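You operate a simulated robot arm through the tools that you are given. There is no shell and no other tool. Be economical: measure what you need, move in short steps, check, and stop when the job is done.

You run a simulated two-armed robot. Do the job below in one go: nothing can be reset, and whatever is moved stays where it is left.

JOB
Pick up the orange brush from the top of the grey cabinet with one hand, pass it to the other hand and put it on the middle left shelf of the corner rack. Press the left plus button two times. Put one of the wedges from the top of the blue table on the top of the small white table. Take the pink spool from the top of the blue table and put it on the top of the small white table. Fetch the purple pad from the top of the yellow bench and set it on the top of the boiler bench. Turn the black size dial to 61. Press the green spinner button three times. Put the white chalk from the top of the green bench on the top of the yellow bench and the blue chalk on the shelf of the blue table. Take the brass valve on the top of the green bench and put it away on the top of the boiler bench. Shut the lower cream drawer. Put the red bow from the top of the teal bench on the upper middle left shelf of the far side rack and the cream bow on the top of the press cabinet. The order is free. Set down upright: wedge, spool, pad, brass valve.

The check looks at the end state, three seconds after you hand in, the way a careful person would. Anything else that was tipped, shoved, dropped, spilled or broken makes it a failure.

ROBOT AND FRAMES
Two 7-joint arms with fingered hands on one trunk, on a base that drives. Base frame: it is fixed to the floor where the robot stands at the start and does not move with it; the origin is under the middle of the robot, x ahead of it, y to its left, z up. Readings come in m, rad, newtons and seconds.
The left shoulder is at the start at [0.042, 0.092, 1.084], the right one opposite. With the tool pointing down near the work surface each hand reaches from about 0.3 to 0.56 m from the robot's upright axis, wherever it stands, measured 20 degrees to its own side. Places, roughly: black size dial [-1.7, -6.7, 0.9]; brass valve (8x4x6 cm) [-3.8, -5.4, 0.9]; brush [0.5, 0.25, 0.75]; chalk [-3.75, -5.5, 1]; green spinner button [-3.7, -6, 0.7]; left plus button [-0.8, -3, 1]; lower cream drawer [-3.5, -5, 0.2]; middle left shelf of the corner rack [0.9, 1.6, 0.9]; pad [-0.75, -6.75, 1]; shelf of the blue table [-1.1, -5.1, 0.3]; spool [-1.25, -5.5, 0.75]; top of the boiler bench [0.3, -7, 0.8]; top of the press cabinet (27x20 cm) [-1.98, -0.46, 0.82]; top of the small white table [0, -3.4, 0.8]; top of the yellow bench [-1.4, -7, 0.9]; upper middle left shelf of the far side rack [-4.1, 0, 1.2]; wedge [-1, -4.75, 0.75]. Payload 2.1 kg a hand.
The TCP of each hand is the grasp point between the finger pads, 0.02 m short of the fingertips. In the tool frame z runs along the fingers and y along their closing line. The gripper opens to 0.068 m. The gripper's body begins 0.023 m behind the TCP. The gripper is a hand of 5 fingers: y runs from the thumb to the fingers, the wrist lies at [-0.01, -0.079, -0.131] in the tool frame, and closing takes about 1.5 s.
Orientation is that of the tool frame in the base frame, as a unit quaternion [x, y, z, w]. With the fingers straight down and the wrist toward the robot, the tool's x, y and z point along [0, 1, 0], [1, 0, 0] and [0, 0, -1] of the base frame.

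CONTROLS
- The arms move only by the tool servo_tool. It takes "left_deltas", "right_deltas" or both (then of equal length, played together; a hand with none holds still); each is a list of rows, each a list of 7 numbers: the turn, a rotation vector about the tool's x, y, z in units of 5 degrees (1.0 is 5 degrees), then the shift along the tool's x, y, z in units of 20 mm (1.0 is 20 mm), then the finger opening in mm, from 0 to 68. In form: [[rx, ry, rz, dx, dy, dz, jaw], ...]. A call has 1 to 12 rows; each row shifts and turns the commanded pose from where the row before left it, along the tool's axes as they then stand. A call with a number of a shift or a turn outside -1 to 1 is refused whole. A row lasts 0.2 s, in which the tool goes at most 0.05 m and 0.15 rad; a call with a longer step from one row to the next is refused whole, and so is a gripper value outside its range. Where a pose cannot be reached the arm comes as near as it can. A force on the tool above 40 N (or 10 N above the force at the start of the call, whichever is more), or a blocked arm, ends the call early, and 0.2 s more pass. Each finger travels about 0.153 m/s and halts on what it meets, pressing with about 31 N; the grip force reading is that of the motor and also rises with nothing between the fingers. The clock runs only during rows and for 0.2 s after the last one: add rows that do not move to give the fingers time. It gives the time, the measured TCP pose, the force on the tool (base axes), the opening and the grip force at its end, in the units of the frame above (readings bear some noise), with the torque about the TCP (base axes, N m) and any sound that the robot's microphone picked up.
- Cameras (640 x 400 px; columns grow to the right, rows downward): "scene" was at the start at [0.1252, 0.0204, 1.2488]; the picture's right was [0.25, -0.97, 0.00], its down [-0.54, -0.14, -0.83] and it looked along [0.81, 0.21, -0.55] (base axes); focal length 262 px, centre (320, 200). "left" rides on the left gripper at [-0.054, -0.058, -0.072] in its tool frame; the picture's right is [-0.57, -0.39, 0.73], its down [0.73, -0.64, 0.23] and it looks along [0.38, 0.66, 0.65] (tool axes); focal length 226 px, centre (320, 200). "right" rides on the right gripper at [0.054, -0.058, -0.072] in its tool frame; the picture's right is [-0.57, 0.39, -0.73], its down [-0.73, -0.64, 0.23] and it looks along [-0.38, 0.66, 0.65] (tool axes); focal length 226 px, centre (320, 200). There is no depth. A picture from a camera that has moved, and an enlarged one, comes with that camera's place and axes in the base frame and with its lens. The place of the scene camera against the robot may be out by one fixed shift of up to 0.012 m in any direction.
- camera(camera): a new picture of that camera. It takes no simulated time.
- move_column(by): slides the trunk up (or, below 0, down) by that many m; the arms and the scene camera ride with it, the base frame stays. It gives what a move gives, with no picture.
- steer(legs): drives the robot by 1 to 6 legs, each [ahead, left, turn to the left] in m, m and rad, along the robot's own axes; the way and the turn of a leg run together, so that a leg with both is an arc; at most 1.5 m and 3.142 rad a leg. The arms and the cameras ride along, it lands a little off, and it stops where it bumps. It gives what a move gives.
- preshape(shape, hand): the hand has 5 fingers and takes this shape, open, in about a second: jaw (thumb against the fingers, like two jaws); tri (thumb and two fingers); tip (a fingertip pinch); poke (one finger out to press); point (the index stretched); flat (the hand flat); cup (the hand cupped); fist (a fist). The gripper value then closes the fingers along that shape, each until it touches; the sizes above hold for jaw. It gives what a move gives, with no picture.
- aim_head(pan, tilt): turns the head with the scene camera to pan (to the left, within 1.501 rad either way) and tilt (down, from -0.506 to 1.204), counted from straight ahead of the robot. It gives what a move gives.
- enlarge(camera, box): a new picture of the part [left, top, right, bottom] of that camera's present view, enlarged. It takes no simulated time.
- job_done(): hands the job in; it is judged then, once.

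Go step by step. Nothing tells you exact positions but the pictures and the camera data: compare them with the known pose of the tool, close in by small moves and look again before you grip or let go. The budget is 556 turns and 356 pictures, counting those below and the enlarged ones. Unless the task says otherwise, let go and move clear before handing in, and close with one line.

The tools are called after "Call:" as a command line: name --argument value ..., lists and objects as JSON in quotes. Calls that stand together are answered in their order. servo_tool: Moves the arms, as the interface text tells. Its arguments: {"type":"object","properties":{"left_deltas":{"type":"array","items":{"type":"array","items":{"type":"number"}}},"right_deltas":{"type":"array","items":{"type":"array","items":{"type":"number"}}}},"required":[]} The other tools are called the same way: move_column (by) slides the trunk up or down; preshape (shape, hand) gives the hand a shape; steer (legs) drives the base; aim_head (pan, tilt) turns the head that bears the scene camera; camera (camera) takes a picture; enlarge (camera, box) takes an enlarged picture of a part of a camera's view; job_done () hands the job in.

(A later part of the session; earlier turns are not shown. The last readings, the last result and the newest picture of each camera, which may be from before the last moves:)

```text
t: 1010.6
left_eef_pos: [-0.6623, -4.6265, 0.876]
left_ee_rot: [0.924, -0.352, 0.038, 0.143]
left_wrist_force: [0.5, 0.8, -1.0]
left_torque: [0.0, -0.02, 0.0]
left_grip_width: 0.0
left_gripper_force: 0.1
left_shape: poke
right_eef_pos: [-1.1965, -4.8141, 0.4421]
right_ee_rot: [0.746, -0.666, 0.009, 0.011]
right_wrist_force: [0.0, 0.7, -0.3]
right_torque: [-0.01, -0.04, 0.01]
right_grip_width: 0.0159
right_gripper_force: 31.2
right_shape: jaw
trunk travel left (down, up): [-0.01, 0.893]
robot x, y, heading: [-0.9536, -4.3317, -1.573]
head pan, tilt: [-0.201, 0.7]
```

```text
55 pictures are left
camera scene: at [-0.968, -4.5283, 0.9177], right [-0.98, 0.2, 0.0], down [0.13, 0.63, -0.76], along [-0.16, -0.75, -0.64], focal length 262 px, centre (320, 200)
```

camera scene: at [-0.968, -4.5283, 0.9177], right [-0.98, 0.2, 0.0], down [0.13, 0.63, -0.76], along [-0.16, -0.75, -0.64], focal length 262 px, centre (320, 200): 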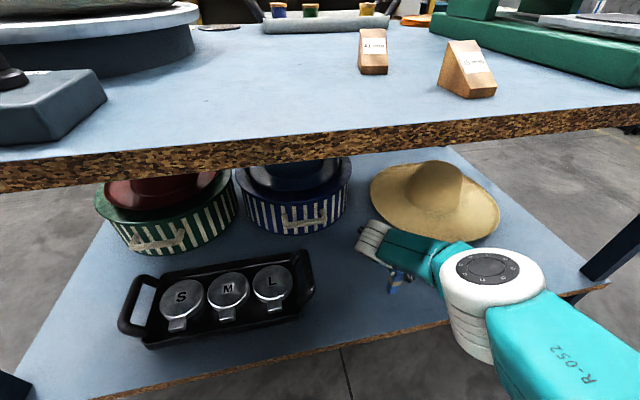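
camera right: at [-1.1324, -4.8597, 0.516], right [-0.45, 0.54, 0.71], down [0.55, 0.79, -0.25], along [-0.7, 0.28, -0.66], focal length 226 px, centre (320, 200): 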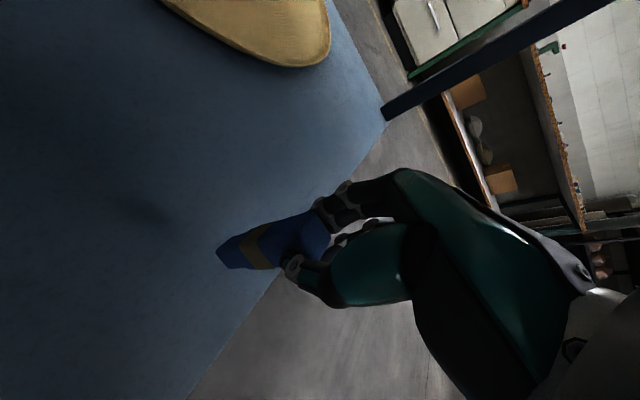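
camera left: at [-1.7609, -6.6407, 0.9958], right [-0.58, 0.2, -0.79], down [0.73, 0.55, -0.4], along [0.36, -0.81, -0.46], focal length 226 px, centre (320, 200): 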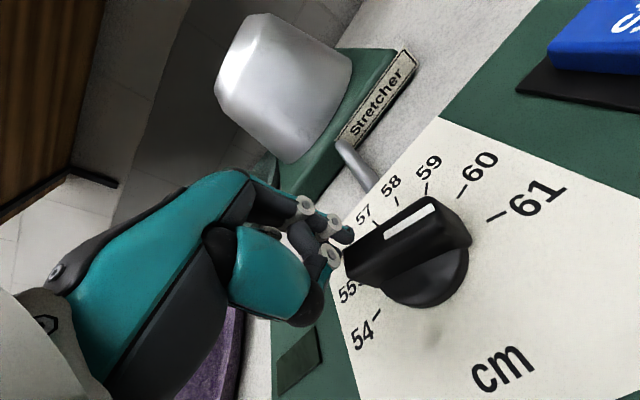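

Call:
servo_tool --right_deltas '[[0, 0, 0, 0, 0, 0.8, 0], [0, 0, 0, 0, 0, 0.8, 0], [0, 0, 0, 0, 0, 0.5, 0], [0, 0, 0, 0, 0, 0, 0]]'

Call:
servo_tool --right_deltas '[[0, 0, 0, 0, 0, 0.3, 0], [0, 0, 0, 0, 0, 0.3, 0], [0, 0, 0, 0, 0, 0, 0]]'

Call:
camera --camera "right"

```text
t: 1011.6
left_eef_pos: [-0.6642, -4.6271, 0.8751]
left_ee_rot: [0.924, -0.351, 0.038, 0.143]
left_wrist_force: [-0.1, 0.2, -0.6]
left_torque: [0.0, 0.0, -0.02]
left_grip_width: 0.0
left_gripper_force: 0.0
left_shape: poke
right_eef_pos: [-1.1969, -4.8009, 0.4024]
right_ee_rot: [0.746, -0.666, 0.01, 0.009]
right_wrist_force: [-0.6, -0.6, 0.2]
right_torque: [-0.03, 0.01, 0.0]
right_grip_width: 0.0162
right_gripper_force: 31.2
right_shape: jaw
right hand out of reach, approached as far as the arm can: row 2, 3
trunk travel left (down, up): [-0.01, 0.893]
robot x, y, heading: [-0.9494, -4.3337, -1.575]
head pan, tilt: [-0.201, 0.7]
```

```text
t: 1012.5
left_eef_pos: [-0.6635, -4.6263, 0.8758]
left_ee_rot: [0.924, -0.351, 0.038, 0.144]
left_wrist_force: [0.4, -0.2, -0.1]
left_torque: [0.0, 0.0, -0.02]
left_grip_width: 0.0
left_gripper_force: 0.0
left_shape: poke
right_eef_pos: [-1.1974, -4.7947, 0.3931]
right_ee_rot: [0.747, -0.665, 0.01, 0.011]
right_wrist_force: [-0.5, 0.8, 0.6]
right_torque: [0.01, -0.02, 0.0]
right_grip_width: 0.016
right_gripper_force: 31.5
right_shape: jaw
right hand out of reach, approached as far as the arm can: row 1
trunk travel left (down, up): [-0.01, 0.893]
robot x, y, heading: [-0.9501, -4.3314, -1.577]
head pan, tilt: [-0.201, 0.7]
```

```text
54 pictures are left
camera right: at [-1.1335, -4.8406, 0.4672], right [-0.45, 0.54, 0.71], down [0.55, 0.79, -0.25], along [-0.7, 0.28, -0.66], focal length 226 px, centre (320, 200)
```

right: 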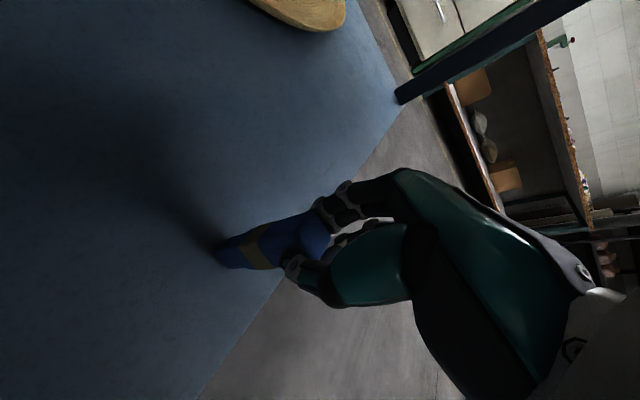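

Call:
steer --legs '[[0.03, 0, 0]]'

Call:
servo_tool --right_deltas '[[0, 0, 0, 0, 0.7, 0.2, 0], [0, 0, 0, 0, 0.7, 0.3, 0], [0, 0, 0, 0, 0, 0.3, 0], [0, 0, 0, 0, 0, 0, 0]]'

Call:
camera --camera "right"

```text
t: 1013.3
left_eef_pos: [-0.6635, -4.6562, 0.8751]
left_ee_rot: [0.924, -0.351, 0.038, 0.144]
left_wrist_force: [0.9, 0.0, -1.0]
left_torque: [-0.02, -0.01, -0.01]
left_grip_width: 0.0
left_gripper_force: 0.1
left_shape: poke
right_eef_pos: [-1.1974, -4.8245, 0.3936]
right_ee_rot: [0.746, -0.666, 0.009, 0.01]
right_wrist_force: [0.0, -0.3, -0.1]
right_torque: [0.0, -0.03, 0.03]
right_grip_width: 0.016
right_gripper_force: 30.9
right_shape: jaw
trunk travel left (down, up): [-0.01, 0.893]
robot x, y, heading: [-0.952, -4.3671, -1.575]
head pan, tilt: [-0.201, 0.7]
```

```text
t: 1014.3
left_eef_pos: [-0.6628, -4.6548, 0.8762]
left_ee_rot: [0.924, -0.351, 0.037, 0.145]
left_wrist_force: [-0.7, 0.0, 0.1]
left_torque: [0.01, 0.02, 0.0]
left_grip_width: 0.0
left_gripper_force: 0.0
left_shape: poke
right_eef_pos: [-1.2272, -4.8121, 0.3833]
right_ee_rot: [0.746, -0.666, 0.009, 0.012]
right_wrist_force: [-3.4, 0.8, 33.1]
right_torque: [-0.03, 0.1, -0.05]
right_grip_width: 0.0222
right_gripper_force: 31.0
right_shape: jaw
right hand out of reach, approached as far as the arm can: row 1, 2
trunk travel left (down, up): [-0.01, 0.893]
robot x, y, heading: [-0.9483, -4.3641, -1.577]
head pan, tilt: [-0.201, 0.7]
```

```text
53 pictures are left
camera right: at [-1.1634, -4.8591, 0.4577], right [-0.45, 0.54, 0.71], down [0.55, 0.79, -0.26], along [-0.7, 0.28, -0.65], focal length 226 px, centre (320, 200)
```

right: 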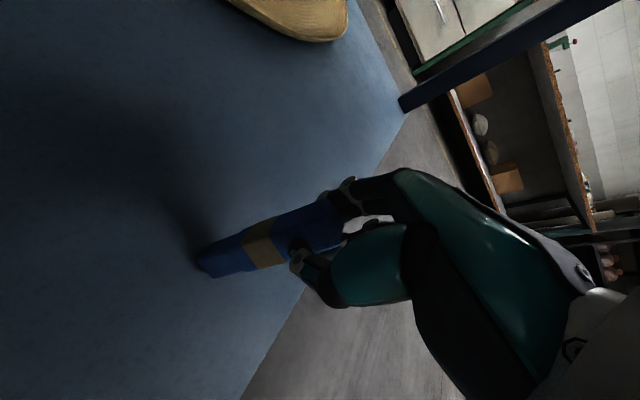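

Contact reached, but I want it deeper on the shelf. I lift 2 cm, drive 5 cm in, and set it down there.

Call:
servo_tool --right_deltas '[[0, 0, 0, 0, 0, -0.6, 0], [0, 0, 0, 0, 0, -0.6, 0], [0, 0, 0, 0, 0, 0, 0]]'

Call:
steer --legs '[[0.055, 0, 0]]'

Call:
camera --camera "right"

Call:
enlarge --camera "scene" --box '[330, 180, 490, 300]'

```text
t: 1015.1
left_eef_pos: [-0.6621, -4.6558, 0.8754]
left_ee_rot: [0.924, -0.351, 0.039, 0.143]
left_wrist_force: [0.4, 0.1, -0.1]
left_torque: [0.01, -0.03, 0.0]
left_grip_width: 0.0
left_gripper_force: 0.0
left_shape: poke
right_eef_pos: [-1.2259, -4.8145, 0.4039]
right_ee_rot: [0.746, -0.666, 0.01, 0.01]
right_wrist_force: [0.0, 1.1, -0.5]
right_torque: [0.01, -0.01, -0.03]
right_grip_width: 0.0181
right_gripper_force: 30.6
right_shape: jaw
trunk travel left (down, up): [-0.01, 0.893]
robot x, y, heading: [-0.9511, -4.3658, -1.576]
head pan, tilt: [-0.201, 0.7]
```

```text
t: 1016.0
left_eef_pos: [-0.6639, -4.7111, 0.8753]
left_ee_rot: [0.924, -0.352, 0.038, 0.143]
left_wrist_force: [-0.4, 0.6, 0.6]
left_torque: [-0.02, -0.01, 0.02]
left_grip_width: 0.0
left_gripper_force: 0.2
left_shape: poke
right_eef_pos: [-1.2265, -4.8691, 0.4038]
right_ee_rot: [0.746, -0.665, 0.009, 0.011]
right_wrist_force: [0.8, 0.8, -0.6]
right_torque: [-0.02, 0.01, 0.01]
right_grip_width: 0.0183
right_gripper_force: 30.7
right_shape: jaw
trunk travel left (down, up): [-0.01, 0.893]
robot x, y, heading: [-0.9498, -4.4195, -1.577]
head pan, tilt: [-0.201, 0.7]
```

```text
52 pictures are left
camera right: at [-1.1626, -4.915, 0.478], right [-0.45, 0.54, 0.71], down [0.55, 0.79, -0.25], along [-0.7, 0.28, -0.66], focal length 226 px, centre (320, 200)
```

right: 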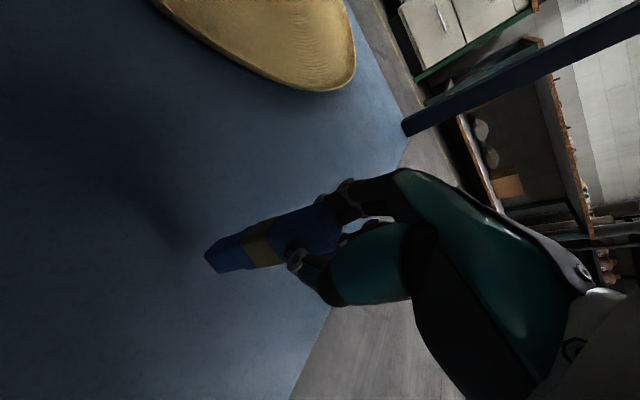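

```text
3.33 times, centred on (410, 240) of scene
camera zoom: at [-0.9684, -4.6131, 0.9177], right [-0.98, 0.2, 0.0], down [0.13, 0.63, -0.76], along [-0.16, -0.75, -0.64], focal length 873 px, centre (20, 67)
```

zoom: 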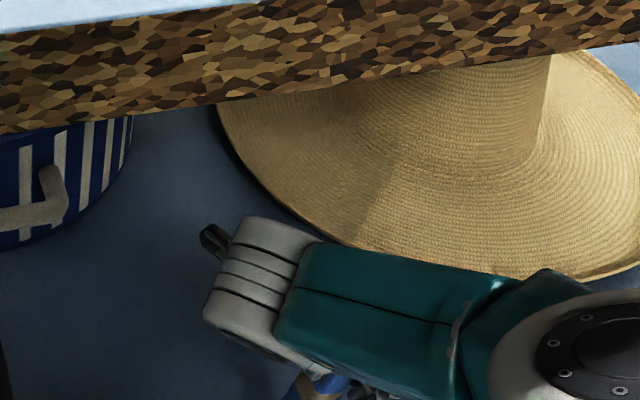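

Call:
servo_tool --right_deltas '[[0, 0, 0, 0, 0, 0.3, 0], [0, 0, 0, 0, 0, 0.3, 0], [0, 0, 0, 0, 0, 0.2, 0], [0, 0, 0, 0, 0, 0, 0]]'

Call:
servo_tool --right_deltas '[[0, 0, 0, 0, 0, 0.15, 0], [0, 0, 0, 0, 0, 0, 0]]'

```text
t: 1017.0
left_eef_pos: [-0.6636, -4.711, 0.8754]
left_ee_rot: [0.924, -0.351, 0.039, 0.144]
left_wrist_force: [-0.1, 0.8, 0.7]
left_torque: [-0.01, -0.01, 0.0]
left_grip_width: 0.0
left_gripper_force: 0.0
left_shape: poke
right_eef_pos: [-1.228, -4.8688, 0.3876]
right_ee_rot: [0.746, -0.666, 0.01, 0.01]
right_wrist_force: [-0.6, 0.1, -0.5]
right_torque: [0.01, -0.01, 0.02]
right_grip_width: 0.0182
right_gripper_force: 31.4
right_shape: jaw
trunk travel left (down, up): [-0.01, 0.893]
robot x, y, heading: [-0.949, -4.4177, -1.571]
head pan, tilt: [-0.201, 0.7]
```

```text
t: 1017.6
left_eef_pos: [-0.6639, -4.7117, 0.874]
left_ee_rot: [0.925, -0.351, 0.038, 0.144]
left_wrist_force: [-0.5, 0.2, -0.6]
left_torque: [0.02, -0.01, -0.02]
left_grip_width: 0.0
left_gripper_force: 0.1
left_shape: poke
right_eef_pos: [-1.2274, -4.8693, 0.3855]
right_ee_rot: [0.746, -0.665, 0.01, 0.011]
right_wrist_force: [0.5, 0.4, 3.4]
right_torque: [-0.04, 0.01, 0.0]
right_grip_width: 0.018
right_gripper_force: 31.4
right_shape: jaw
trunk travel left (down, up): [-0.01, 0.893]
robot x, y, heading: [-0.9507, -4.4175, -1.574]
head pan, tilt: [-0.201, 0.7]
```

Light contact. I open slowly and look.

Call:
servo_tool --right_deltas '[[0, 0, 0, 0, 0, 0.05, 0], [0, 0, 0, 0, 0, 0, 22], [0, 0, 0, 0, 0, 0, 30], [0, 0, 0, 0, 0, 0, 42], [0, 0, 0, 0, 0, 0, 55], [0, 0, 0, 0, 0, 0, 60], [0, 0, 0, 0, 0, 0, 60]]'

Call:
camera --camera "right"

```text
t: 1019.2
left_eef_pos: [-0.6632, -4.7108, 0.8751]
left_ee_rot: [0.924, -0.352, 0.038, 0.142]
left_wrist_force: [-0.8, 0.3, 1.0]
left_torque: [-0.01, 0.0, 0.02]
left_grip_width: 0.0001
left_gripper_force: 0.0
left_shape: poke
right_eef_pos: [-1.2261, -4.8702, 0.3833]
right_ee_rot: [0.746, -0.665, 0.01, 0.011]
right_wrist_force: [-0.5, 0.3, 0.1]
right_torque: [0.0, 0.01, 0.0]
right_grip_width: 0.0599
right_gripper_force: 0.0
right_shape: jaw
trunk travel left (down, up): [-0.01, 0.893]
robot x, y, heading: [-0.952, -4.4203, -1.577]
head pan, tilt: [-0.201, 0.7]
```

```text
50 pictures are left
camera right: at [-1.1627, -4.9159, 0.458], right [-0.45, 0.54, 0.71], down [0.55, 0.79, -0.25], along [-0.7, 0.28, -0.66], focal length 226 px, centre (320, 200)
```

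right: 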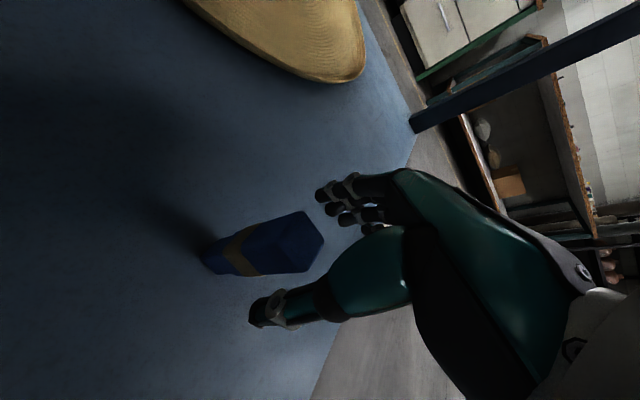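

The chalk stands on the shelf. I raise the hand, back out, and then raise the trunk.

Call:
servo_tool --right_deltas '[[0, 0, 0, 0, 0, -0.5, 60], [0, 0, 0, 0, 0, -0.8, 60], [0, 0, 0, 0, 0, -0.9, 60], [0, 0, 0, 0, 0, -0.9, 60], [0, 0, 0, 0, 0, -0.9, 60], [0, 0, 0, 0, 0, 0, 60]]'

Call:
camera --camera "right"

Call:
steer --legs '[[-0.35, 0, 0]]'

Call:
camera --camera "scene"

```text
t: 1020.6
left_eef_pos: [-0.6627, -4.7117, 0.875]
left_ee_rot: [0.924, -0.351, 0.039, 0.144]
left_wrist_force: [0.7, -0.1, 0.2]
left_torque: [0.02, 0.02, -0.01]
left_grip_width: 0.0
left_gripper_force: 0.0
left_shape: poke
right_eef_pos: [-1.2266, -4.8668, 0.4646]
right_ee_rot: [0.745, -0.666, 0.01, 0.01]
right_wrist_force: [-0.9, 0.0, -0.6]
right_torque: [-0.01, 0.02, 0.0]
right_grip_width: 0.0595
right_gripper_force: 0.0
right_shape: jaw
trunk travel left (down, up): [-0.01, 0.893]
robot x, y, heading: [-0.9468, -4.4144, -1.57]
head pan, tilt: [-0.201, 0.7]
```

```text
49 pictures are left
camera right: at [-1.1632, -4.9128, 0.5379], right [-0.45, 0.54, 0.71], down [0.55, 0.79, -0.25], along [-0.7, 0.28, -0.65], focal length 226 px, centre (320, 200)
```

right: 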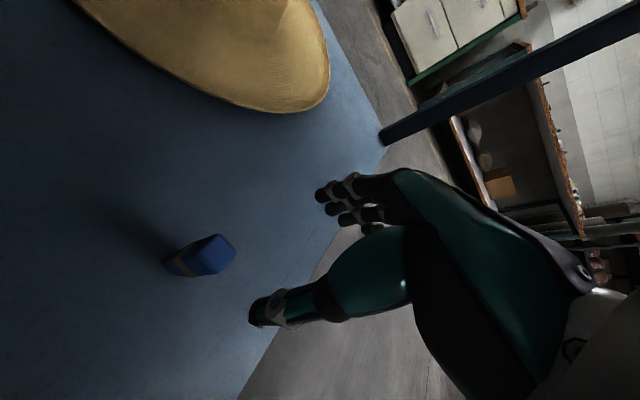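

```text
t: 1022.9
left_eef_pos: [-0.6602, -4.3582, 0.8754]
left_ee_rot: [0.925, -0.35, 0.038, 0.144]
left_wrist_force: [0.5, 0.2, 0.7]
left_torque: [-0.04, -0.01, 0.02]
left_grip_width: 0.0
left_gripper_force: 0.0
left_shape: poke
right_eef_pos: [-1.2244, -4.5155, 0.4616]
right_ee_rot: [0.747, -0.664, 0.01, 0.011]
right_wrist_force: [-0.5, -0.1, 0.1]
right_torque: [0.03, -0.03, 0.01]
right_grip_width: 0.06
right_gripper_force: 0.0
right_shape: jaw
trunk travel left (down, up): [-0.01, 0.893]
robot x, y, heading: [-0.9481, -4.0676, -1.571]
head pan, tilt: [-0.201, 0.7]
```

```text
48 pictures are left
camera scene: at [-0.9669, -4.2622, 0.9176], right [-0.98, 0.2, 0.0], down [0.13, 0.63, -0.76], along [-0.15, -0.75, -0.64], focal length 262 px, centre (320, 200)
```

scene: 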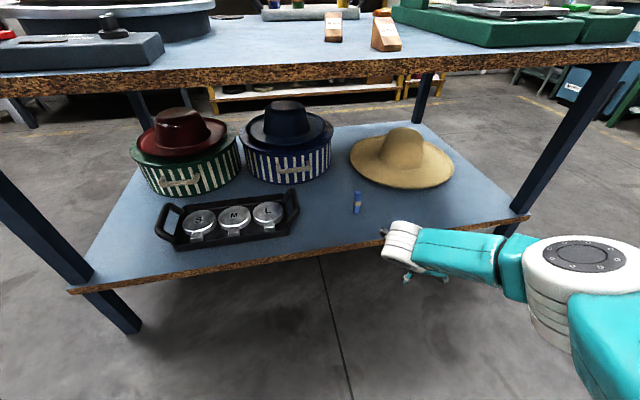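

The blue chalk stands on the shelf. Last is the brass valve: I raise up, turn the right hand back to default yaw, and return to the green bench.

Call:
move_column --by 0.38

Call:
servo_tool --right_deltas '[[0, 0, -1, 0, -0.5, -1, 68], [0, 0, -1, 0, -0.5, -1, 68], [0, 0, -1, 0, -0.5, -1, 68], [0, 0, -1, 0, 0, -1, 68], [0, 0, -1, 0, 0, -1, 68], [0, 0, -1, 0, 0, -1, 68], [0, 0, -1, 0, 0, -1, 68], [0, 0, -1, 0, 0, -1, 68], [0, 0, -1, 0, 0, 0, 68], [0, 0, -1, 0, 0, 0, 68], [0, 0, -1, 0, 0, 0, 68], [0, 0, -1, 0, 0, 0, 68]]'

Call:
servo_tool --right_deltas '[[0, 0, -1, 0, 0, 0, 68], [0, 0, -1, 0, 0, 0, 68], [0, 0, -1, 0, 0, 0, 68], [0, 0, -1, 0, 0, 0, 68], [0, 0, 0, 0, 0, 0, 68]]'

Call:
move_column --by 0.12

Call:
steer --legs '[[0, 0, -1.56], [1.5, 0, 0], [0, 1.35, 0], [0.5, 0, 0]]'

Call:
camera --camera "right"

```text
t: 1026.6
left_eef_pos: [-0.6627, -4.3588, 1.2551]
left_ee_rot: [0.925, -0.35, 0.039, 0.144]
left_wrist_force: [0.0, -0.7, 0.7]
left_torque: [-0.01, 0.0, 0.0]
left_grip_width: 0.0003
left_gripper_force: 0.1
left_shape: poke
right_eef_pos: [-1.2245, -4.5189, 0.8646]
right_ee_rot: [0.747, -0.663, 0.026, 0.029]
right_wrist_force: [0.7, 0.8, -0.4]
right_torque: [-0.01, 0.0, 0.0]
right_grip_width: 0.0599
right_gripper_force: 0.1
right_shape: jaw
trunk travel left (down, up): [-0.39, 0.513]
robot x, y, heading: [-0.9461, -4.0638, -1.567]
head pan, tilt: [-0.201, 0.7]
```

```text
t: 1029.2
left_eef_pos: [-0.6611, -4.3587, 1.2548]
left_ee_rot: [0.925, -0.35, 0.039, 0.144]
left_wrist_force: [0.6, 0.2, -0.1]
left_torque: [0.0, -0.01, 0.03]
left_grip_width: 0.0001
left_gripper_force: 0.1
left_shape: poke
right_eef_pos: [-1.1955, -4.5004, 1.0235]
right_ee_rot: [0.979, -0.2, 0.008, 0.038]
right_wrist_force: [-0.2, -0.2, -0.1]
right_torque: [0.01, 0.04, -0.01]
right_grip_width: 0.0678
right_gripper_force: 0.1
right_shape: jaw
trunk travel left (down, up): [-0.39, 0.513]
robot x, y, heading: [-0.9482, -4.0662, -1.572]
head pan, tilt: [-0.201, 0.7]
```

```text
t: 1030.4
left_eef_pos: [-0.6601, -4.3583, 1.2557]
left_ee_rot: [0.925, -0.35, 0.039, 0.143]
left_wrist_force: [0.4, 0.3, 0.7]
left_torque: [-0.02, 0.02, -0.01]
left_grip_width: 0.0
left_gripper_force: 0.1
left_shape: poke
right_eef_pos: [-1.1958, -4.5029, 1.0231]
right_ee_rot: [0.999, -0.028, 0.001, 0.038]
right_wrist_force: [-0.8, 1.0, 0.6]
right_torque: [0.01, 0.01, -0.02]
right_grip_width: 0.0678
right_gripper_force: 0.1
right_shape: jaw
trunk travel left (down, up): [-0.39, 0.513]
robot x, y, heading: [-0.9486, -4.069, -1.568]
head pan, tilt: [-0.201, 0.7]
```

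```text
t: 1031.9
left_eef_pos: [-0.6626, -4.3586, 1.3751]
left_ee_rot: [0.925, -0.35, 0.038, 0.143]
left_wrist_force: [-0.1, -0.4, -0.7]
left_torque: [0.0, 0.02, -0.03]
left_grip_width: 0.0001
left_gripper_force: 0.1
left_shape: poke
right_eef_pos: [-1.1962, -4.501, 1.1436]
right_ee_rot: [0.999, -0.028, 0.002, 0.039]
right_wrist_force: [1.1, 0.6, 1.2]
right_torque: [0.0, 0.0, 0.0]
right_grip_width: 0.0677
right_gripper_force: 0.1
right_shape: jaw
trunk travel left (down, up): [-0.51, 0.393]
robot x, y, heading: [-0.9496, -4.0658, -1.57]
head pan, tilt: [-0.201, 0.7]
```

```text
t: 1052.2
left_eef_pos: [-3.3516, -5.5783, 1.3754]
left_ee_rot: [-0.371, 0.917, 0.079, -0.126]
left_wrist_force: [0.6, 0.4, 0.5]
left_torque: [0.02, -0.02, 0.02]
left_grip_width: 0.0001
left_gripper_force: 0.0
left_shape: poke
right_eef_pos: [-3.4511, -5.0349, 1.1433]
right_ee_rot: [-0.657, 0.753, 0.027, -0.027]
right_wrist_force: [0.0, 0.2, 0.6]
right_torque: [-0.01, 0.0, 0.01]
right_grip_width: 0.068
right_gripper_force: 0.1
right_shape: jaw
trunk travel left (down, up): [-0.51, 0.393]
robot x, y, heading: [-3.0354, -5.3132, 3.062]
head pan, tilt: [-0.201, 0.7]
```

```text
47 pictures are left
camera right: at [-3.3956, -5.0978, 1.2117], right [-0.25, 0.61, 0.75], down [0.71, 0.64, -0.28], along [-0.65, 0.47, -0.6], focal length 226 px, centre (320, 200)
```

right: 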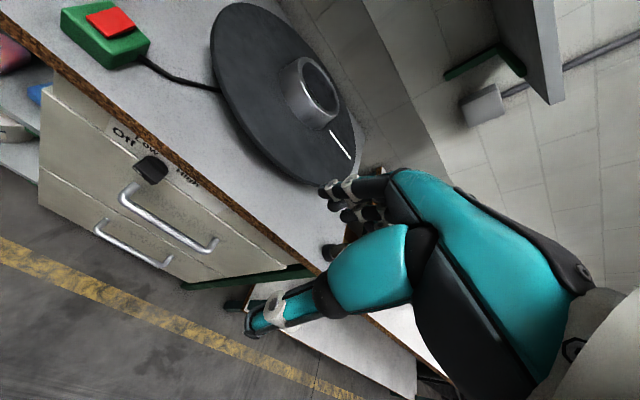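

Call:
steer --legs '[[0, 0, 0.078], [0, 0.33, 0], [0.2, 0, 0]]'

Call:
camera --camera "right"

Call:
camera --camera "scene"

```text
t: 1056.0
left_eef_pos: [-3.5303, -5.9416, 1.3753]
left_ee_rot: [-0.407, 0.901, 0.074, -0.128]
left_wrist_force: [1.0, 0.3, -0.4]
left_torque: [-0.01, -0.01, 0.06]
left_grip_width: 0.0001
left_gripper_force: 0.0
left_shape: poke
right_eef_pos: [-3.6744, -5.4065, 1.1425]
right_ee_rot: [-0.686, 0.726, 0.026, -0.028]
right_wrist_force: [-0.1, 0.5, 0.6]
right_torque: [0.0, -0.04, 0.02]
right_grip_width: 0.0679
right_gripper_force: 0.1
right_shape: jaw
trunk travel left (down, up): [-0.51, 0.393]
robot x, y, heading: [-3.2363, -5.6509, -3.14]
head pan, tilt: [-0.201, 0.7]
```

```text
46 pictures are left
camera right: at [-3.6125, -5.4658, 1.2116], right [-0.3, 0.59, 0.75], down [0.66, 0.7, -0.28], along [-0.69, 0.41, -0.6], focal length 226 px, centre (320, 200)
```

right: 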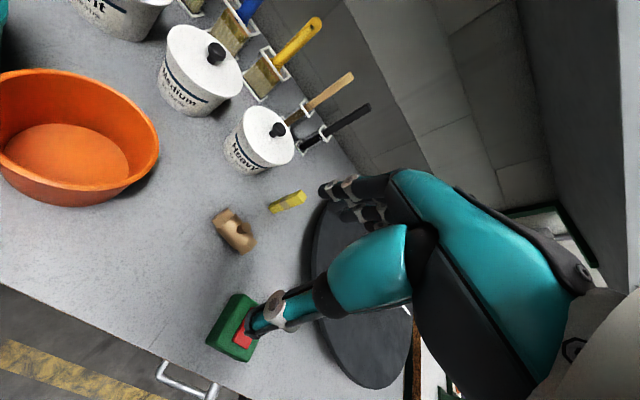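

```text
45 pictures are left
camera scene: at [-3.3409, -5.6378, 1.4253], right [0.2, 0.98, 0.0], down [0.63, -0.13, -0.76], along [-0.75, 0.15, -0.64], focal length 262 px, centre (320, 200)
```

scene: 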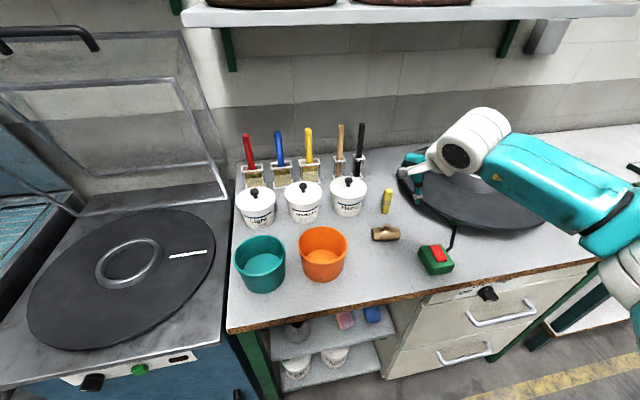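

Call:
enlarge --camera "right" --box '[190, 180, 310, 280]'

Call:
enlarge --camera "scene" --box '[345, 200, 425, 260]'

```text
4.00 times, centred on (250, 230) of right
camera zoom: at [-3.6125, -5.4658, 1.2116], right [-0.3, 0.59, 0.75], down [0.66, 0.7, -0.28], along [-0.69, 0.41, -0.6], focal length 904 px, centre (600, 80)
```

zoom: 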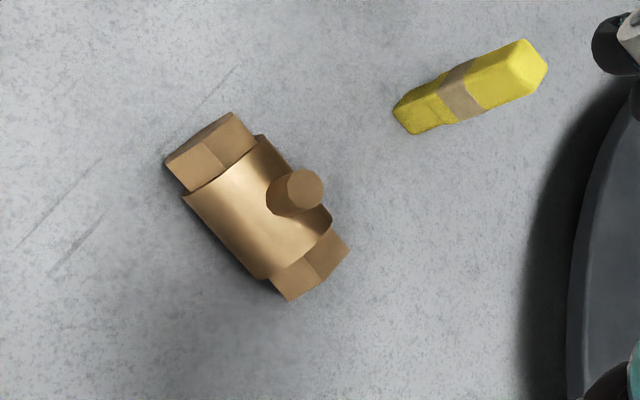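

```text
6.67 times, centred on (385, 230) of scene
camera zoom: at [-3.3409, -5.6378, 1.4253], right [0.2, 0.98, 0.0], down [0.63, -0.13, -0.76], along [-0.75, 0.15, -0.64], focal length 1746 px, centre (-113, 0)
```

zoom: 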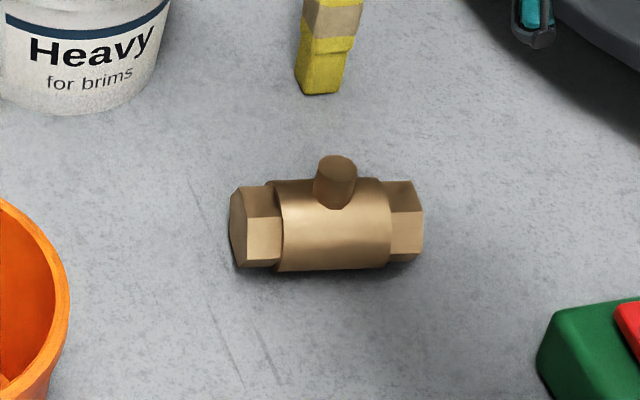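

The valve's body lies along y with its stem up. I will hold it by the stem (balanced, upright). I move over it.

Call:
steer --legs '[[0.05, 0, 0]]'

Call:
servo_tool --right_deltas '[[0, 0, 0, -0.65, 1, 0, 45], [0, 0, 0, -0.65, 1, 0, 45], [0, 0, 0, 0, 0, 0, 45]]'

Call:
move_column --by -0.12

Call:
camera --camera "right"

```text
t: 1057.0
left_eef_pos: [-3.5804, -5.9409, 1.3762]
left_ee_rot: [-0.408, 0.901, 0.074, -0.129]
left_wrist_force: [-0.1, 1.0, 0.2]
left_torque: [0.02, 0.02, -0.01]
left_grip_width: 0.0
left_gripper_force: 0.0
left_shape: poke
right_eef_pos: [-3.724, -5.4077, 1.1439]
right_ee_rot: [-0.686, 0.726, 0.026, -0.028]
right_wrist_force: [-0.3, -0.9, 0.1]
right_torque: [0.02, 0.02, -0.03]
right_grip_width: 0.0679
right_gripper_force: 0.0
right_shape: jaw
trunk travel left (down, up): [-0.51, 0.393]
robot x, y, heading: [-3.2864, -5.657, -3.136]
head pan, tilt: [-0.201, 0.7]
```

```text
t: 1057.8
left_eef_pos: [-3.5805, -5.9408, 1.3762]
left_ee_rot: [-0.408, 0.901, 0.073, -0.129]
left_wrist_force: [-0.3, 1.3, -0.8]
left_torque: [-0.04, 0.02, -0.01]
left_grip_width: 0.0
left_gripper_force: 0.1
left_shape: poke
right_eef_pos: [-3.7614, -5.3782, 1.1451]
right_ee_rot: [-0.687, 0.726, 0.026, -0.028]
right_wrist_force: [0.4, -0.3, 0.1]
right_torque: [0.04, 0.01, -0.02]
right_grip_width: 0.045
right_gripper_force: 0.1
right_shape: jaw
trunk travel left (down, up): [-0.51, 0.393]
robot x, y, heading: [-3.2894, -5.6547, -3.138]
head pan, tilt: [-0.201, 0.7]
```

```text
t: 1059.3
left_eef_pos: [-3.5792, -5.9415, 1.2547]
left_ee_rot: [-0.407, 0.901, 0.074, -0.129]
left_wrist_force: [0.1, 0.0, -0.4]
left_torque: [0.01, 0.0, 0.01]
left_grip_width: 0.0
left_gripper_force: 0.1
left_shape: poke
right_eef_pos: [-3.7621, -5.3797, 1.026]
right_ee_rot: [-0.687, 0.726, 0.026, -0.028]
right_wrist_force: [-0.7, 0.9, -0.2]
right_torque: [-0.01, -0.02, -0.03]
right_grip_width: 0.0451
right_gripper_force: 0.0
right_shape: jaw
trunk travel left (down, up): [-0.39, 0.513]
robot x, y, heading: [-3.2862, -5.6511, -3.14]
head pan, tilt: [-0.201, 0.7]
```

```text
42 pictures are left
camera right: at [-3.7007, -5.4376, 1.0949], right [-0.3, 0.59, 0.75], down [0.66, 0.7, -0.28], along [-0.69, 0.41, -0.59], focal length 226 px, centre (320, 200)
```

right: 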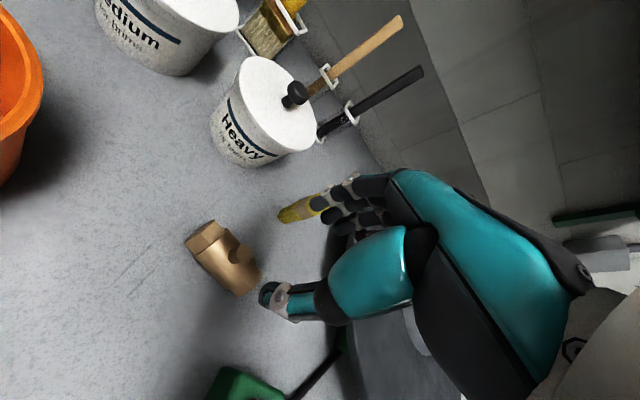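

Call:
servo_tool --right_deltas '[[0, 0, 0, 0, 0.3, 0, 40], [0, 0, 0, 0, 0, 0, 40]]'

Call:
move_column --by -0.05

Call:
camera --camera "right"

Call:
enlarge --camera "scene" --box '[330, 150, 490, 270]'

```text
t: 1059.9
left_eef_pos: [-3.5802, -5.9405, 1.2549]
left_ee_rot: [-0.407, 0.901, 0.074, -0.129]
left_wrist_force: [-0.1, 0.4, 0.0]
left_torque: [0.01, -0.05, -0.03]
left_grip_width: 0.0
left_gripper_force: 0.2
left_shape: poke
right_eef_pos: [-3.768, -5.3802, 1.0278]
right_ee_rot: [-0.687, 0.726, 0.027, -0.029]
right_wrist_force: [0.2, -0.2, 0.3]
right_torque: [-0.02, -0.03, 0.01]
right_grip_width: 0.0405
right_gripper_force: 0.0
right_shape: jaw
trunk travel left (down, up): [-0.39, 0.513]
robot x, y, heading: [-3.2851, -5.6493, -3.145]
head pan, tilt: [-0.201, 0.7]
```

```text
t: 1060.8
left_eef_pos: [-3.5803, -5.9409, 1.2045]
left_ee_rot: [-0.407, 0.901, 0.074, -0.128]
left_wrist_force: [-0.3, -0.1, 0.0]
left_torque: [0.01, -0.01, 0.01]
left_grip_width: 0.0
left_gripper_force: 0.0
left_shape: poke
right_eef_pos: [-3.768, -5.3779, 0.9777]
right_ee_rot: [-0.686, 0.726, 0.026, -0.029]
right_wrist_force: [-0.3, -0.6, -0.6]
right_torque: [0.01, 0.0, 0.0]
right_grip_width: 0.0402
right_gripper_force: 0.1
right_shape: jaw
trunk travel left (down, up): [-0.34, 0.563]
robot x, y, heading: [-3.2872, -5.6517, -3.14]
head pan, tilt: [-0.201, 0.7]
```

```text
41 pictures are left
camera right: at [-3.7066, -5.4373, 1.0453], right [-0.3, 0.59, 0.75], down [0.66, 0.7, -0.28], along [-0.69, 0.41, -0.59], focal length 226 px, centre (320, 200)
```

right: 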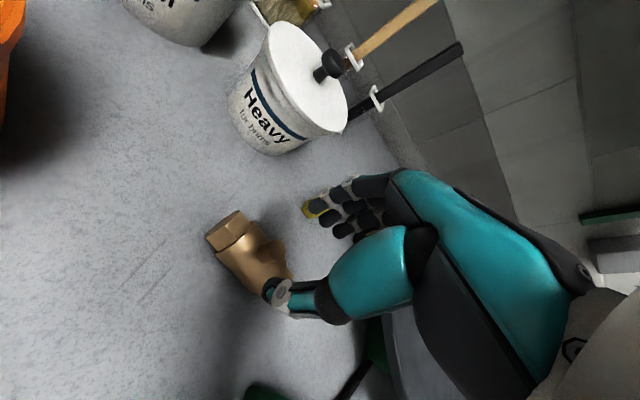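

```text
3.33 times, centred on (410, 210) of scene
camera zoom: at [-3.4083, -5.6379, 1.2544], right [0.2, 0.98, 0.0], down [0.63, -0.13, -0.76], along [-0.75, 0.15, -0.64], focal length 873 px, centre (20, 167)
```

zoom: 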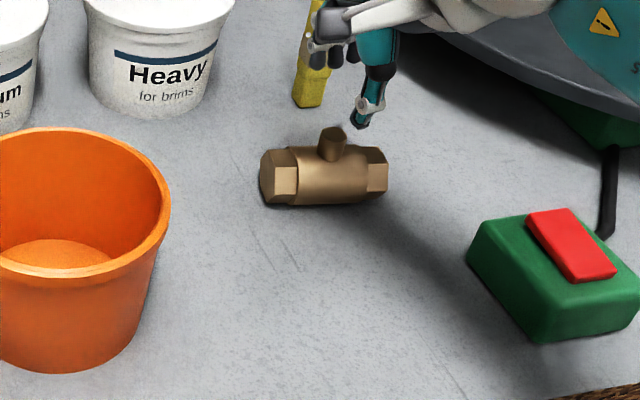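

Call:
move_column --by -0.034

Call:
servo_tool --right_deltas '[[0, 0, 0, 0, 0, 0, 30], [0, 0, 0, 0, 0, 0, 20], [0, 0, 0, 0, 0, 0, 10], [0, 0, 0, 0, 0, 0, 0], [0, 0, 0, 0, 0, 0, 0], [0, 0, 0, 0, 0, 0, 0], [0, 0, 0, 0, 0, 0, 0], [0, 0, 0, 0, 0, 0, 0]]'

Call:
camera --camera "right"

```text
t: 1061.6
left_eef_pos: [-3.5793, -5.9411, 1.1718]
left_ee_rot: [-0.407, 0.901, 0.075, -0.13]
left_wrist_force: [-0.2, 1.1, -0.9]
left_torque: [-0.04, 0.0, -0.02]
left_grip_width: 0.0
left_gripper_force: 0.1
left_shape: poke
right_eef_pos: [-3.7683, -5.3788, 0.9432]
right_ee_rot: [-0.686, 0.726, 0.027, -0.03]
right_wrist_force: [-0.2, 0.1, 0.4]
right_torque: [0.0, 0.03, -0.03]
right_grip_width: 0.0405
right_gripper_force: 0.2
right_shape: jaw
trunk travel left (down, up): [-0.306, 0.597]
robot x, y, heading: [-3.2894, -5.6521, -3.133]
head pan, tilt: [-0.201, 0.7]
```

```text
t: 1063.4
left_eef_pos: [-3.5793, -5.9416, 1.1717]
left_ee_rot: [-0.408, 0.901, 0.074, -0.129]
left_wrist_force: [0.9, -0.1, -0.4]
left_torque: [-0.03, 0.01, -0.01]
left_grip_width: 0.0
left_gripper_force: 0.0
left_shape: poke
right_eef_pos: [-3.7675, -5.3783, 0.9427]
right_ee_rot: [-0.687, 0.726, 0.026, -0.029]
right_wrist_force: [0.4, -0.1, -0.8]
right_torque: [0.0, -0.04, 0.01]
right_grip_width: 0.0
right_gripper_force: 31.3
right_shape: jaw
trunk travel left (down, up): [-0.306, 0.597]
robot x, y, heading: [-3.2867, -5.6532, -3.136]
head pan, tilt: [-0.201, 0.7]
```

```text
39 pictures are left
camera right: at [-3.7067, -5.4374, 1.0112], right [-0.3, 0.59, 0.75], down [0.66, 0.7, -0.28], along [-0.69, 0.41, -0.6], focal length 226 px, centre (320, 200)
```

right: 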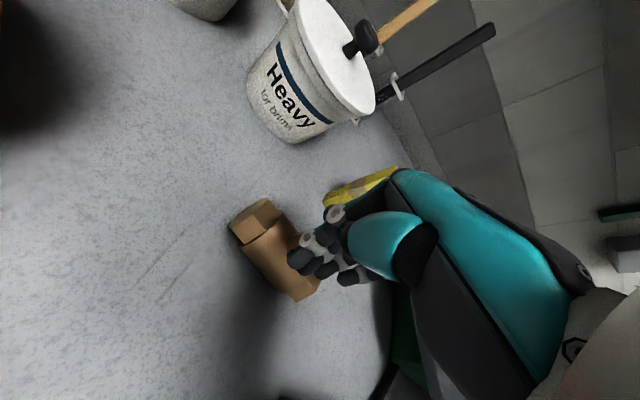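

It closed on nothing. I reopen and re-measure the stem.

Call:
servo_tool --right_deltas '[[0, 0, 0, 0, 0, 0, 30], [0, 0, 0, 0, 0, 0, 60], [0, 0, 0, 0, 0, 0, 60], [0, 0, 0, 0, 0, 0, 60]]'

Call:
enlarge --camera "right" --box '[200, 170, 360, 320]'

Call:
enlarge --camera "scene" --box '[330, 130, 490, 250]'

```text
t: 1064.4
left_eef_pos: [-3.5805, -5.9412, 1.1705]
left_ee_rot: [-0.407, 0.901, 0.074, -0.13]
left_wrist_force: [1.0, -0.4, 0.6]
left_torque: [0.02, -0.01, -0.02]
left_grip_width: 0.0
left_gripper_force: 0.1
left_shape: poke
right_eef_pos: [-3.7679, -5.3789, 0.9428]
right_ee_rot: [-0.687, 0.726, 0.026, -0.028]
right_wrist_force: [0.3, -0.8, 0.1]
right_torque: [-0.01, -0.03, 0.01]
right_grip_width: 0.0598
right_gripper_force: 0.1
right_shape: jaw
trunk travel left (down, up): [-0.306, 0.597]
robot x, y, heading: [-3.2853, -5.6529, -3.139]
head pan, tilt: [-0.201, 0.7]
```

```text
2.67 times, centred on (280, 245) of right
camera zoom: at [-3.7067, -5.4374, 1.0112], right [-0.3, 0.59, 0.75], down [0.66, 0.7, -0.28], along [-0.69, 0.41, -0.6], focal length 603 px, centre (427, 80)
```

zoom: 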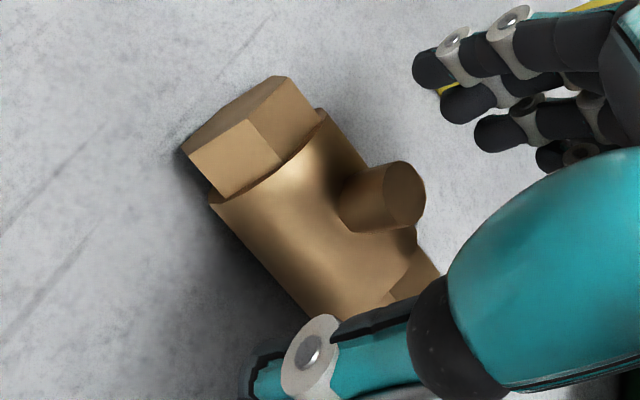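

```text
3.33 times, centred on (410, 190) of scene
camera zoom: at [-3.4135, -5.6379, 1.2201], right [0.2, 0.98, 0.0], down [0.63, -0.13, -0.76], along [-0.75, 0.15, -0.64], focal length 873 px, centre (20, 233)
```

zoom: 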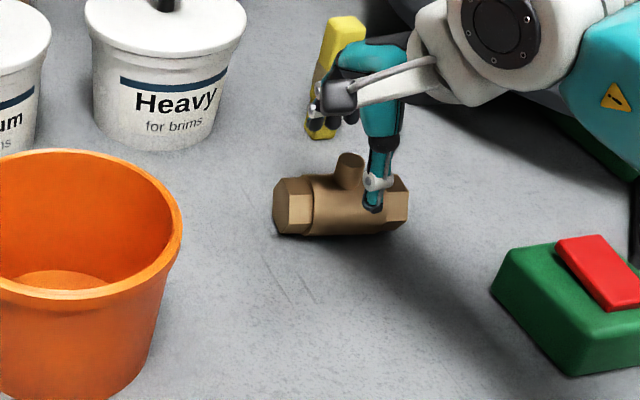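

The stem is 1 cm further south than my grip line. I shift and close again.

Call:
servo_tool --right_deltas '[[0, 0, 0, 0.53, 0, 0, 55], [0, 0, 0, 0, 0, 0, 55], [0, 0, 0, 0, 0, 0, 40], [0, 0, 0, 0, 0, 0, 25], [0, 0, 0, 0, 0, 0, 10], [0, 0, 0, 0, 0, 0, 0], [0, 0, 0, 0, 0, 0, 0], [0, 0, 0, 0, 0, 0, 0], [0, 0, 0, 0, 0, 0, 0]]'

Call:
camera --camera "right"

```text
t: 1066.4
left_eef_pos: [-3.5784, -5.9407, 1.171]
left_ee_rot: [-0.407, 0.901, 0.074, -0.129]
left_wrist_force: [0.0, -0.1, -0.1]
left_torque: [0.0, -0.02, -0.02]
left_grip_width: 0.0002
left_gripper_force: 0.1
left_shape: poke
right_eef_pos: [-3.7687, -5.3892, 0.9437]
right_ee_rot: [-0.687, 0.726, 0.026, -0.028]
right_wrist_force: [0.8, 0.1, -0.4]
right_torque: [-0.01, -0.01, -0.02]
right_grip_width: 0.0
right_gripper_force: 30.9
right_shape: jaw
trunk travel left (down, up): [-0.306, 0.597]
robot x, y, heading: [-3.2896, -5.6499, -3.139]
head pan, tilt: [-0.201, 0.7]
```

```text
36 pictures are left
camera right: at [-3.7082, -5.4481, 1.0114], right [-0.3, 0.59, 0.75], down [0.66, 0.7, -0.28], along [-0.69, 0.41, -0.6], focal length 226 px, centre (320, 200)
```

right: 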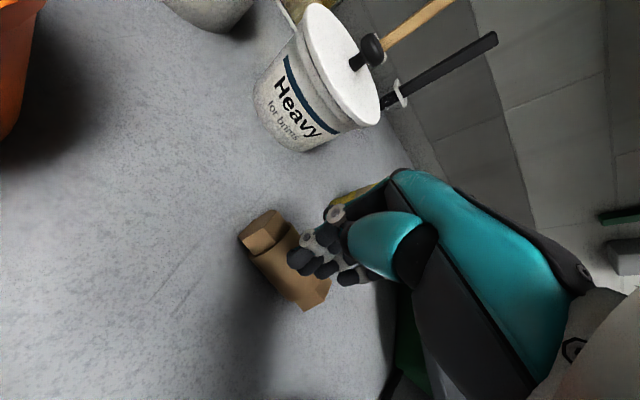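

It is closing above the stem: the bench must be lower (~0.865). I reopen, shift back, lower 2 cm and close.

Call:
servo_tool --right_deltas '[[0, 0, 0, 0, 0, 0, 30], [0, 0, 0, 0, 0, 0, 60], [0, 0, 0, -0.6, 0.5, 0, 60], [0, 0, 0, 0, 0, 0, 60]]'

Call:
move_column --by -0.02

Call:
servo_tool --right_deltas '[[0, 0, 0, 0, 0, 0, 45], [0, 0, 0, 0, 0, 0, 30], [0, 0, 0, 0, 0, 0, 20], [0, 0, 0, 0, 0, 0, 10], [0, 0, 0, 0, 0, 0, 0], [0, 0, 0, 0, 0, 0, 0], [0, 0, 0, 0, 0, 0, 0]]'

Call:
camera --camera "right"

```text
t: 1067.4
left_eef_pos: [-3.5795, -5.9408, 1.1706]
left_ee_rot: [-0.407, 0.901, 0.074, -0.129]
left_wrist_force: [0.6, -0.5, 0.0]
left_torque: [-0.01, 0.0, 0.0]
left_grip_width: 0.0
left_gripper_force: 0.1
left_shape: poke
right_eef_pos: [-3.7772, -5.376, 0.9438]
right_ee_rot: [-0.686, 0.726, 0.026, -0.028]
right_wrist_force: [-0.4, -0.3, 0.0]
right_torque: [0.02, 0.04, -0.02]
right_grip_width: 0.0596
right_gripper_force: 0.0
right_shape: jaw
trunk travel left (down, up): [-0.306, 0.597]
robot x, y, heading: [-3.2861, -5.6517, -3.143]
head pan, tilt: [-0.201, 0.7]
```

```text
t: 1068.0
left_eef_pos: [-3.5791, -5.9408, 1.1519]
left_ee_rot: [-0.408, 0.901, 0.074, -0.13]
left_wrist_force: [-0.9, 0.4, -0.2]
left_torque: [0.02, -0.01, 0.02]
left_grip_width: 0.0
left_gripper_force: 0.2
left_shape: poke
right_eef_pos: [-3.7776, -5.3772, 0.9242]
right_ee_rot: [-0.687, 0.726, 0.027, -0.029]
right_wrist_force: [-0.3, 0.3, 0.0]
right_torque: [0.0, -0.02, 0.01]
right_grip_width: 0.0598
right_gripper_force: 0.1
right_shape: jaw
trunk travel left (down, up): [-0.286, 0.617]
robot x, y, heading: [-3.2886, -5.6527, -3.144]
head pan, tilt: [-0.201, 0.7]
```

```text
t: 1069.6
left_eef_pos: [-3.5795, -5.9403, 1.1519]
left_ee_rot: [-0.407, 0.901, 0.074, -0.129]
left_wrist_force: [0.8, 0.0, 0.5]
left_torque: [-0.03, -0.02, -0.02]
left_grip_width: 0.0
left_gripper_force: 0.0
left_shape: poke
right_eef_pos: [-3.7782, -5.3765, 0.9229]
right_ee_rot: [-0.687, 0.726, 0.025, -0.028]
right_wrist_force: [0.9, 0.1, 0.5]
right_torque: [0.02, 0.03, 0.01]
right_grip_width: 0.0
right_gripper_force: 31.1
right_shape: jaw
trunk travel left (down, up): [-0.286, 0.617]
robot x, y, heading: [-3.2838, -5.6521, -3.137]
head pan, tilt: [-0.201, 0.7]
```

```text
35 pictures are left
camera right: at [-3.7166, -5.4354, 0.9918], right [-0.3, 0.59, 0.75], down [0.66, 0.7, -0.28], along [-0.69, 0.41, -0.6], focal length 226 px, centre (320, 200)
```

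right: 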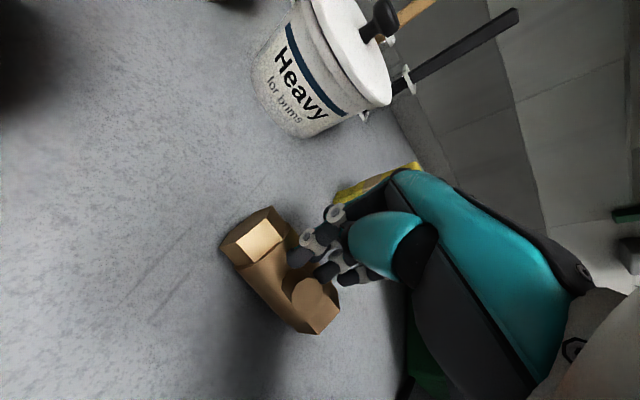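

Now I see the stem about 1.4 cm north of the closed fingertips. I reopen, shift north, and close.

Call:
servo_tool --right_deltas '[[0, 0, 0, 0, 0, -0.3, 30], [0, 0, 0, 0, 0, -0.3, 60], [0, 0, 0, 0, 0, 0, 68], [0, 0, 0, -0.72, -0.2, 0, 68], [0, 0, 0, 0, 0, 0.6, 68], [0, 0, 0, 0, 0, 0, 68]]'

Call:
camera --camera "right"

```text
t: 1071.0
left_eef_pos: [-3.5802, -5.9412, 1.151]
left_ee_rot: [-0.407, 0.901, 0.074, -0.128]
left_wrist_force: [0.0, -0.2, 0.6]
left_torque: [0.04, -0.02, 0.01]
left_grip_width: 0.0
left_gripper_force: 0.1
left_shape: poke
right_eef_pos: [-3.7737, -5.3636, 0.9221]
right_ee_rot: [-0.687, 0.726, 0.026, -0.028]
right_wrist_force: [-0.7, 0.0, 0.3]
right_torque: [0.0, -0.03, -0.03]
right_grip_width: 0.0678
right_gripper_force: 0.0
right_shape: jaw
trunk travel left (down, up): [-0.286, 0.617]
robot x, y, heading: [-3.2897, -5.654, -3.139]
head pan, tilt: [-0.201, 0.7]
```

```text
34 pictures are left
camera right: at [-3.7119, -5.4218, 0.9912], right [-0.3, 0.59, 0.75], down [0.66, 0.7, -0.28], along [-0.69, 0.41, -0.59], focal length 226 px, centre (320, 200)
```

right: 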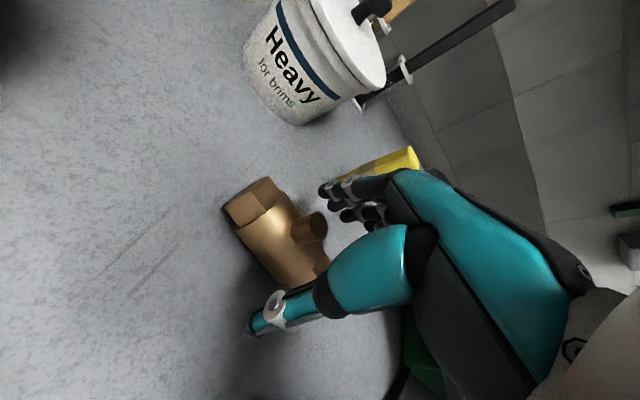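

Call:
servo_tool --right_deltas '[[0, 0, 0, 0.5, 0.15, -0.3, 68], [0, 0, 0, 0, 0, 0, 68]]'

Call:
move_column --by -0.025

Call:
servo_tool --right_deltas '[[0, 0, 0, 0, 0, 0, 60], [0, 0, 0, 0, 0, 0, 52], [0, 0, 0, 0, 0, 0, 52]]'

Call:
enlarge --camera "right" --box '[200, 170, 380, 330]'

```text
t: 1071.6
left_eef_pos: [-3.5797, -5.941, 1.1513]
left_ee_rot: [-0.408, 0.901, 0.074, -0.129]
left_wrist_force: [0.2, -0.4, -0.6]
left_torque: [0.02, -0.02, 0.0]
left_grip_width: 0.0
left_gripper_force: 0.0
left_shape: poke
right_eef_pos: [-3.7749, -5.3747, 0.9296]
right_ee_rot: [-0.687, 0.726, 0.026, -0.029]
right_wrist_force: [1.0, 0.4, 0.4]
right_torque: [-0.02, 0.0, 0.0]
right_grip_width: 0.0682
right_gripper_force: 0.1
right_shape: jaw
trunk travel left (down, up): [-0.286, 0.617]
robot x, y, heading: [-3.291, -5.654, -3.142]
head pan, tilt: [-0.201, 0.7]
```

```text
t: 1072.3
left_eef_pos: [-3.5801, -5.9409, 1.1264]
left_ee_rot: [-0.407, 0.901, 0.073, -0.129]
left_wrist_force: [0.3, 0.2, 0.0]
left_torque: [0.0, 0.02, -0.02]
left_grip_width: 0.0
left_gripper_force: 0.0
left_shape: poke
right_eef_pos: [-3.7755, -5.3731, 0.9042]
right_ee_rot: [-0.687, 0.726, 0.026, -0.029]
right_wrist_force: [0.7, 0.2, 0.3]
right_torque: [0.03, -0.02, 0.03]
right_grip_width: 0.0676
right_gripper_force: 0.1
right_shape: jaw
trunk travel left (down, up): [-0.261, 0.642]
robot x, y, heading: [-3.2891, -5.6539, -3.141]
head pan, tilt: [-0.201, 0.7]
```

```text
t: 1073.2
left_eef_pos: [-3.5806, -5.942, 1.1258]
left_ee_rot: [-0.408, 0.901, 0.074, -0.129]
left_wrist_force: [0.5, 0.4, 0.2]
left_torque: [-0.01, 0.01, -0.03]
left_grip_width: 0.0
left_gripper_force: 0.1
left_shape: poke
right_eef_pos: [-3.7749, -5.3724, 0.9047]
right_ee_rot: [-0.686, 0.726, 0.026, -0.028]
right_wrist_force: [-0.5, 0.1, -1.0]
right_torque: [0.02, 0.02, -0.03]
right_grip_width: 0.0525
right_gripper_force: 0.2
right_shape: jaw
trunk travel left (down, up): [-0.261, 0.642]
robot x, y, heading: [-3.2899, -5.6534, -3.137]
head pan, tilt: [-0.201, 0.7]
```

```text
2.50 times, centred on (290, 250) of right
camera zoom: at [-3.715, -5.4311, 0.9728], right [-0.3, 0.59, 0.75], down [0.66, 0.7, -0.28], along [-0.69, 0.41, -0.6], focal length 565 px, centre (395, 75)
```

zoom: 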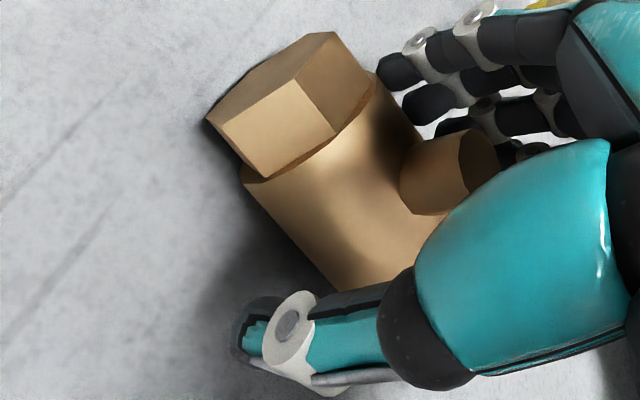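

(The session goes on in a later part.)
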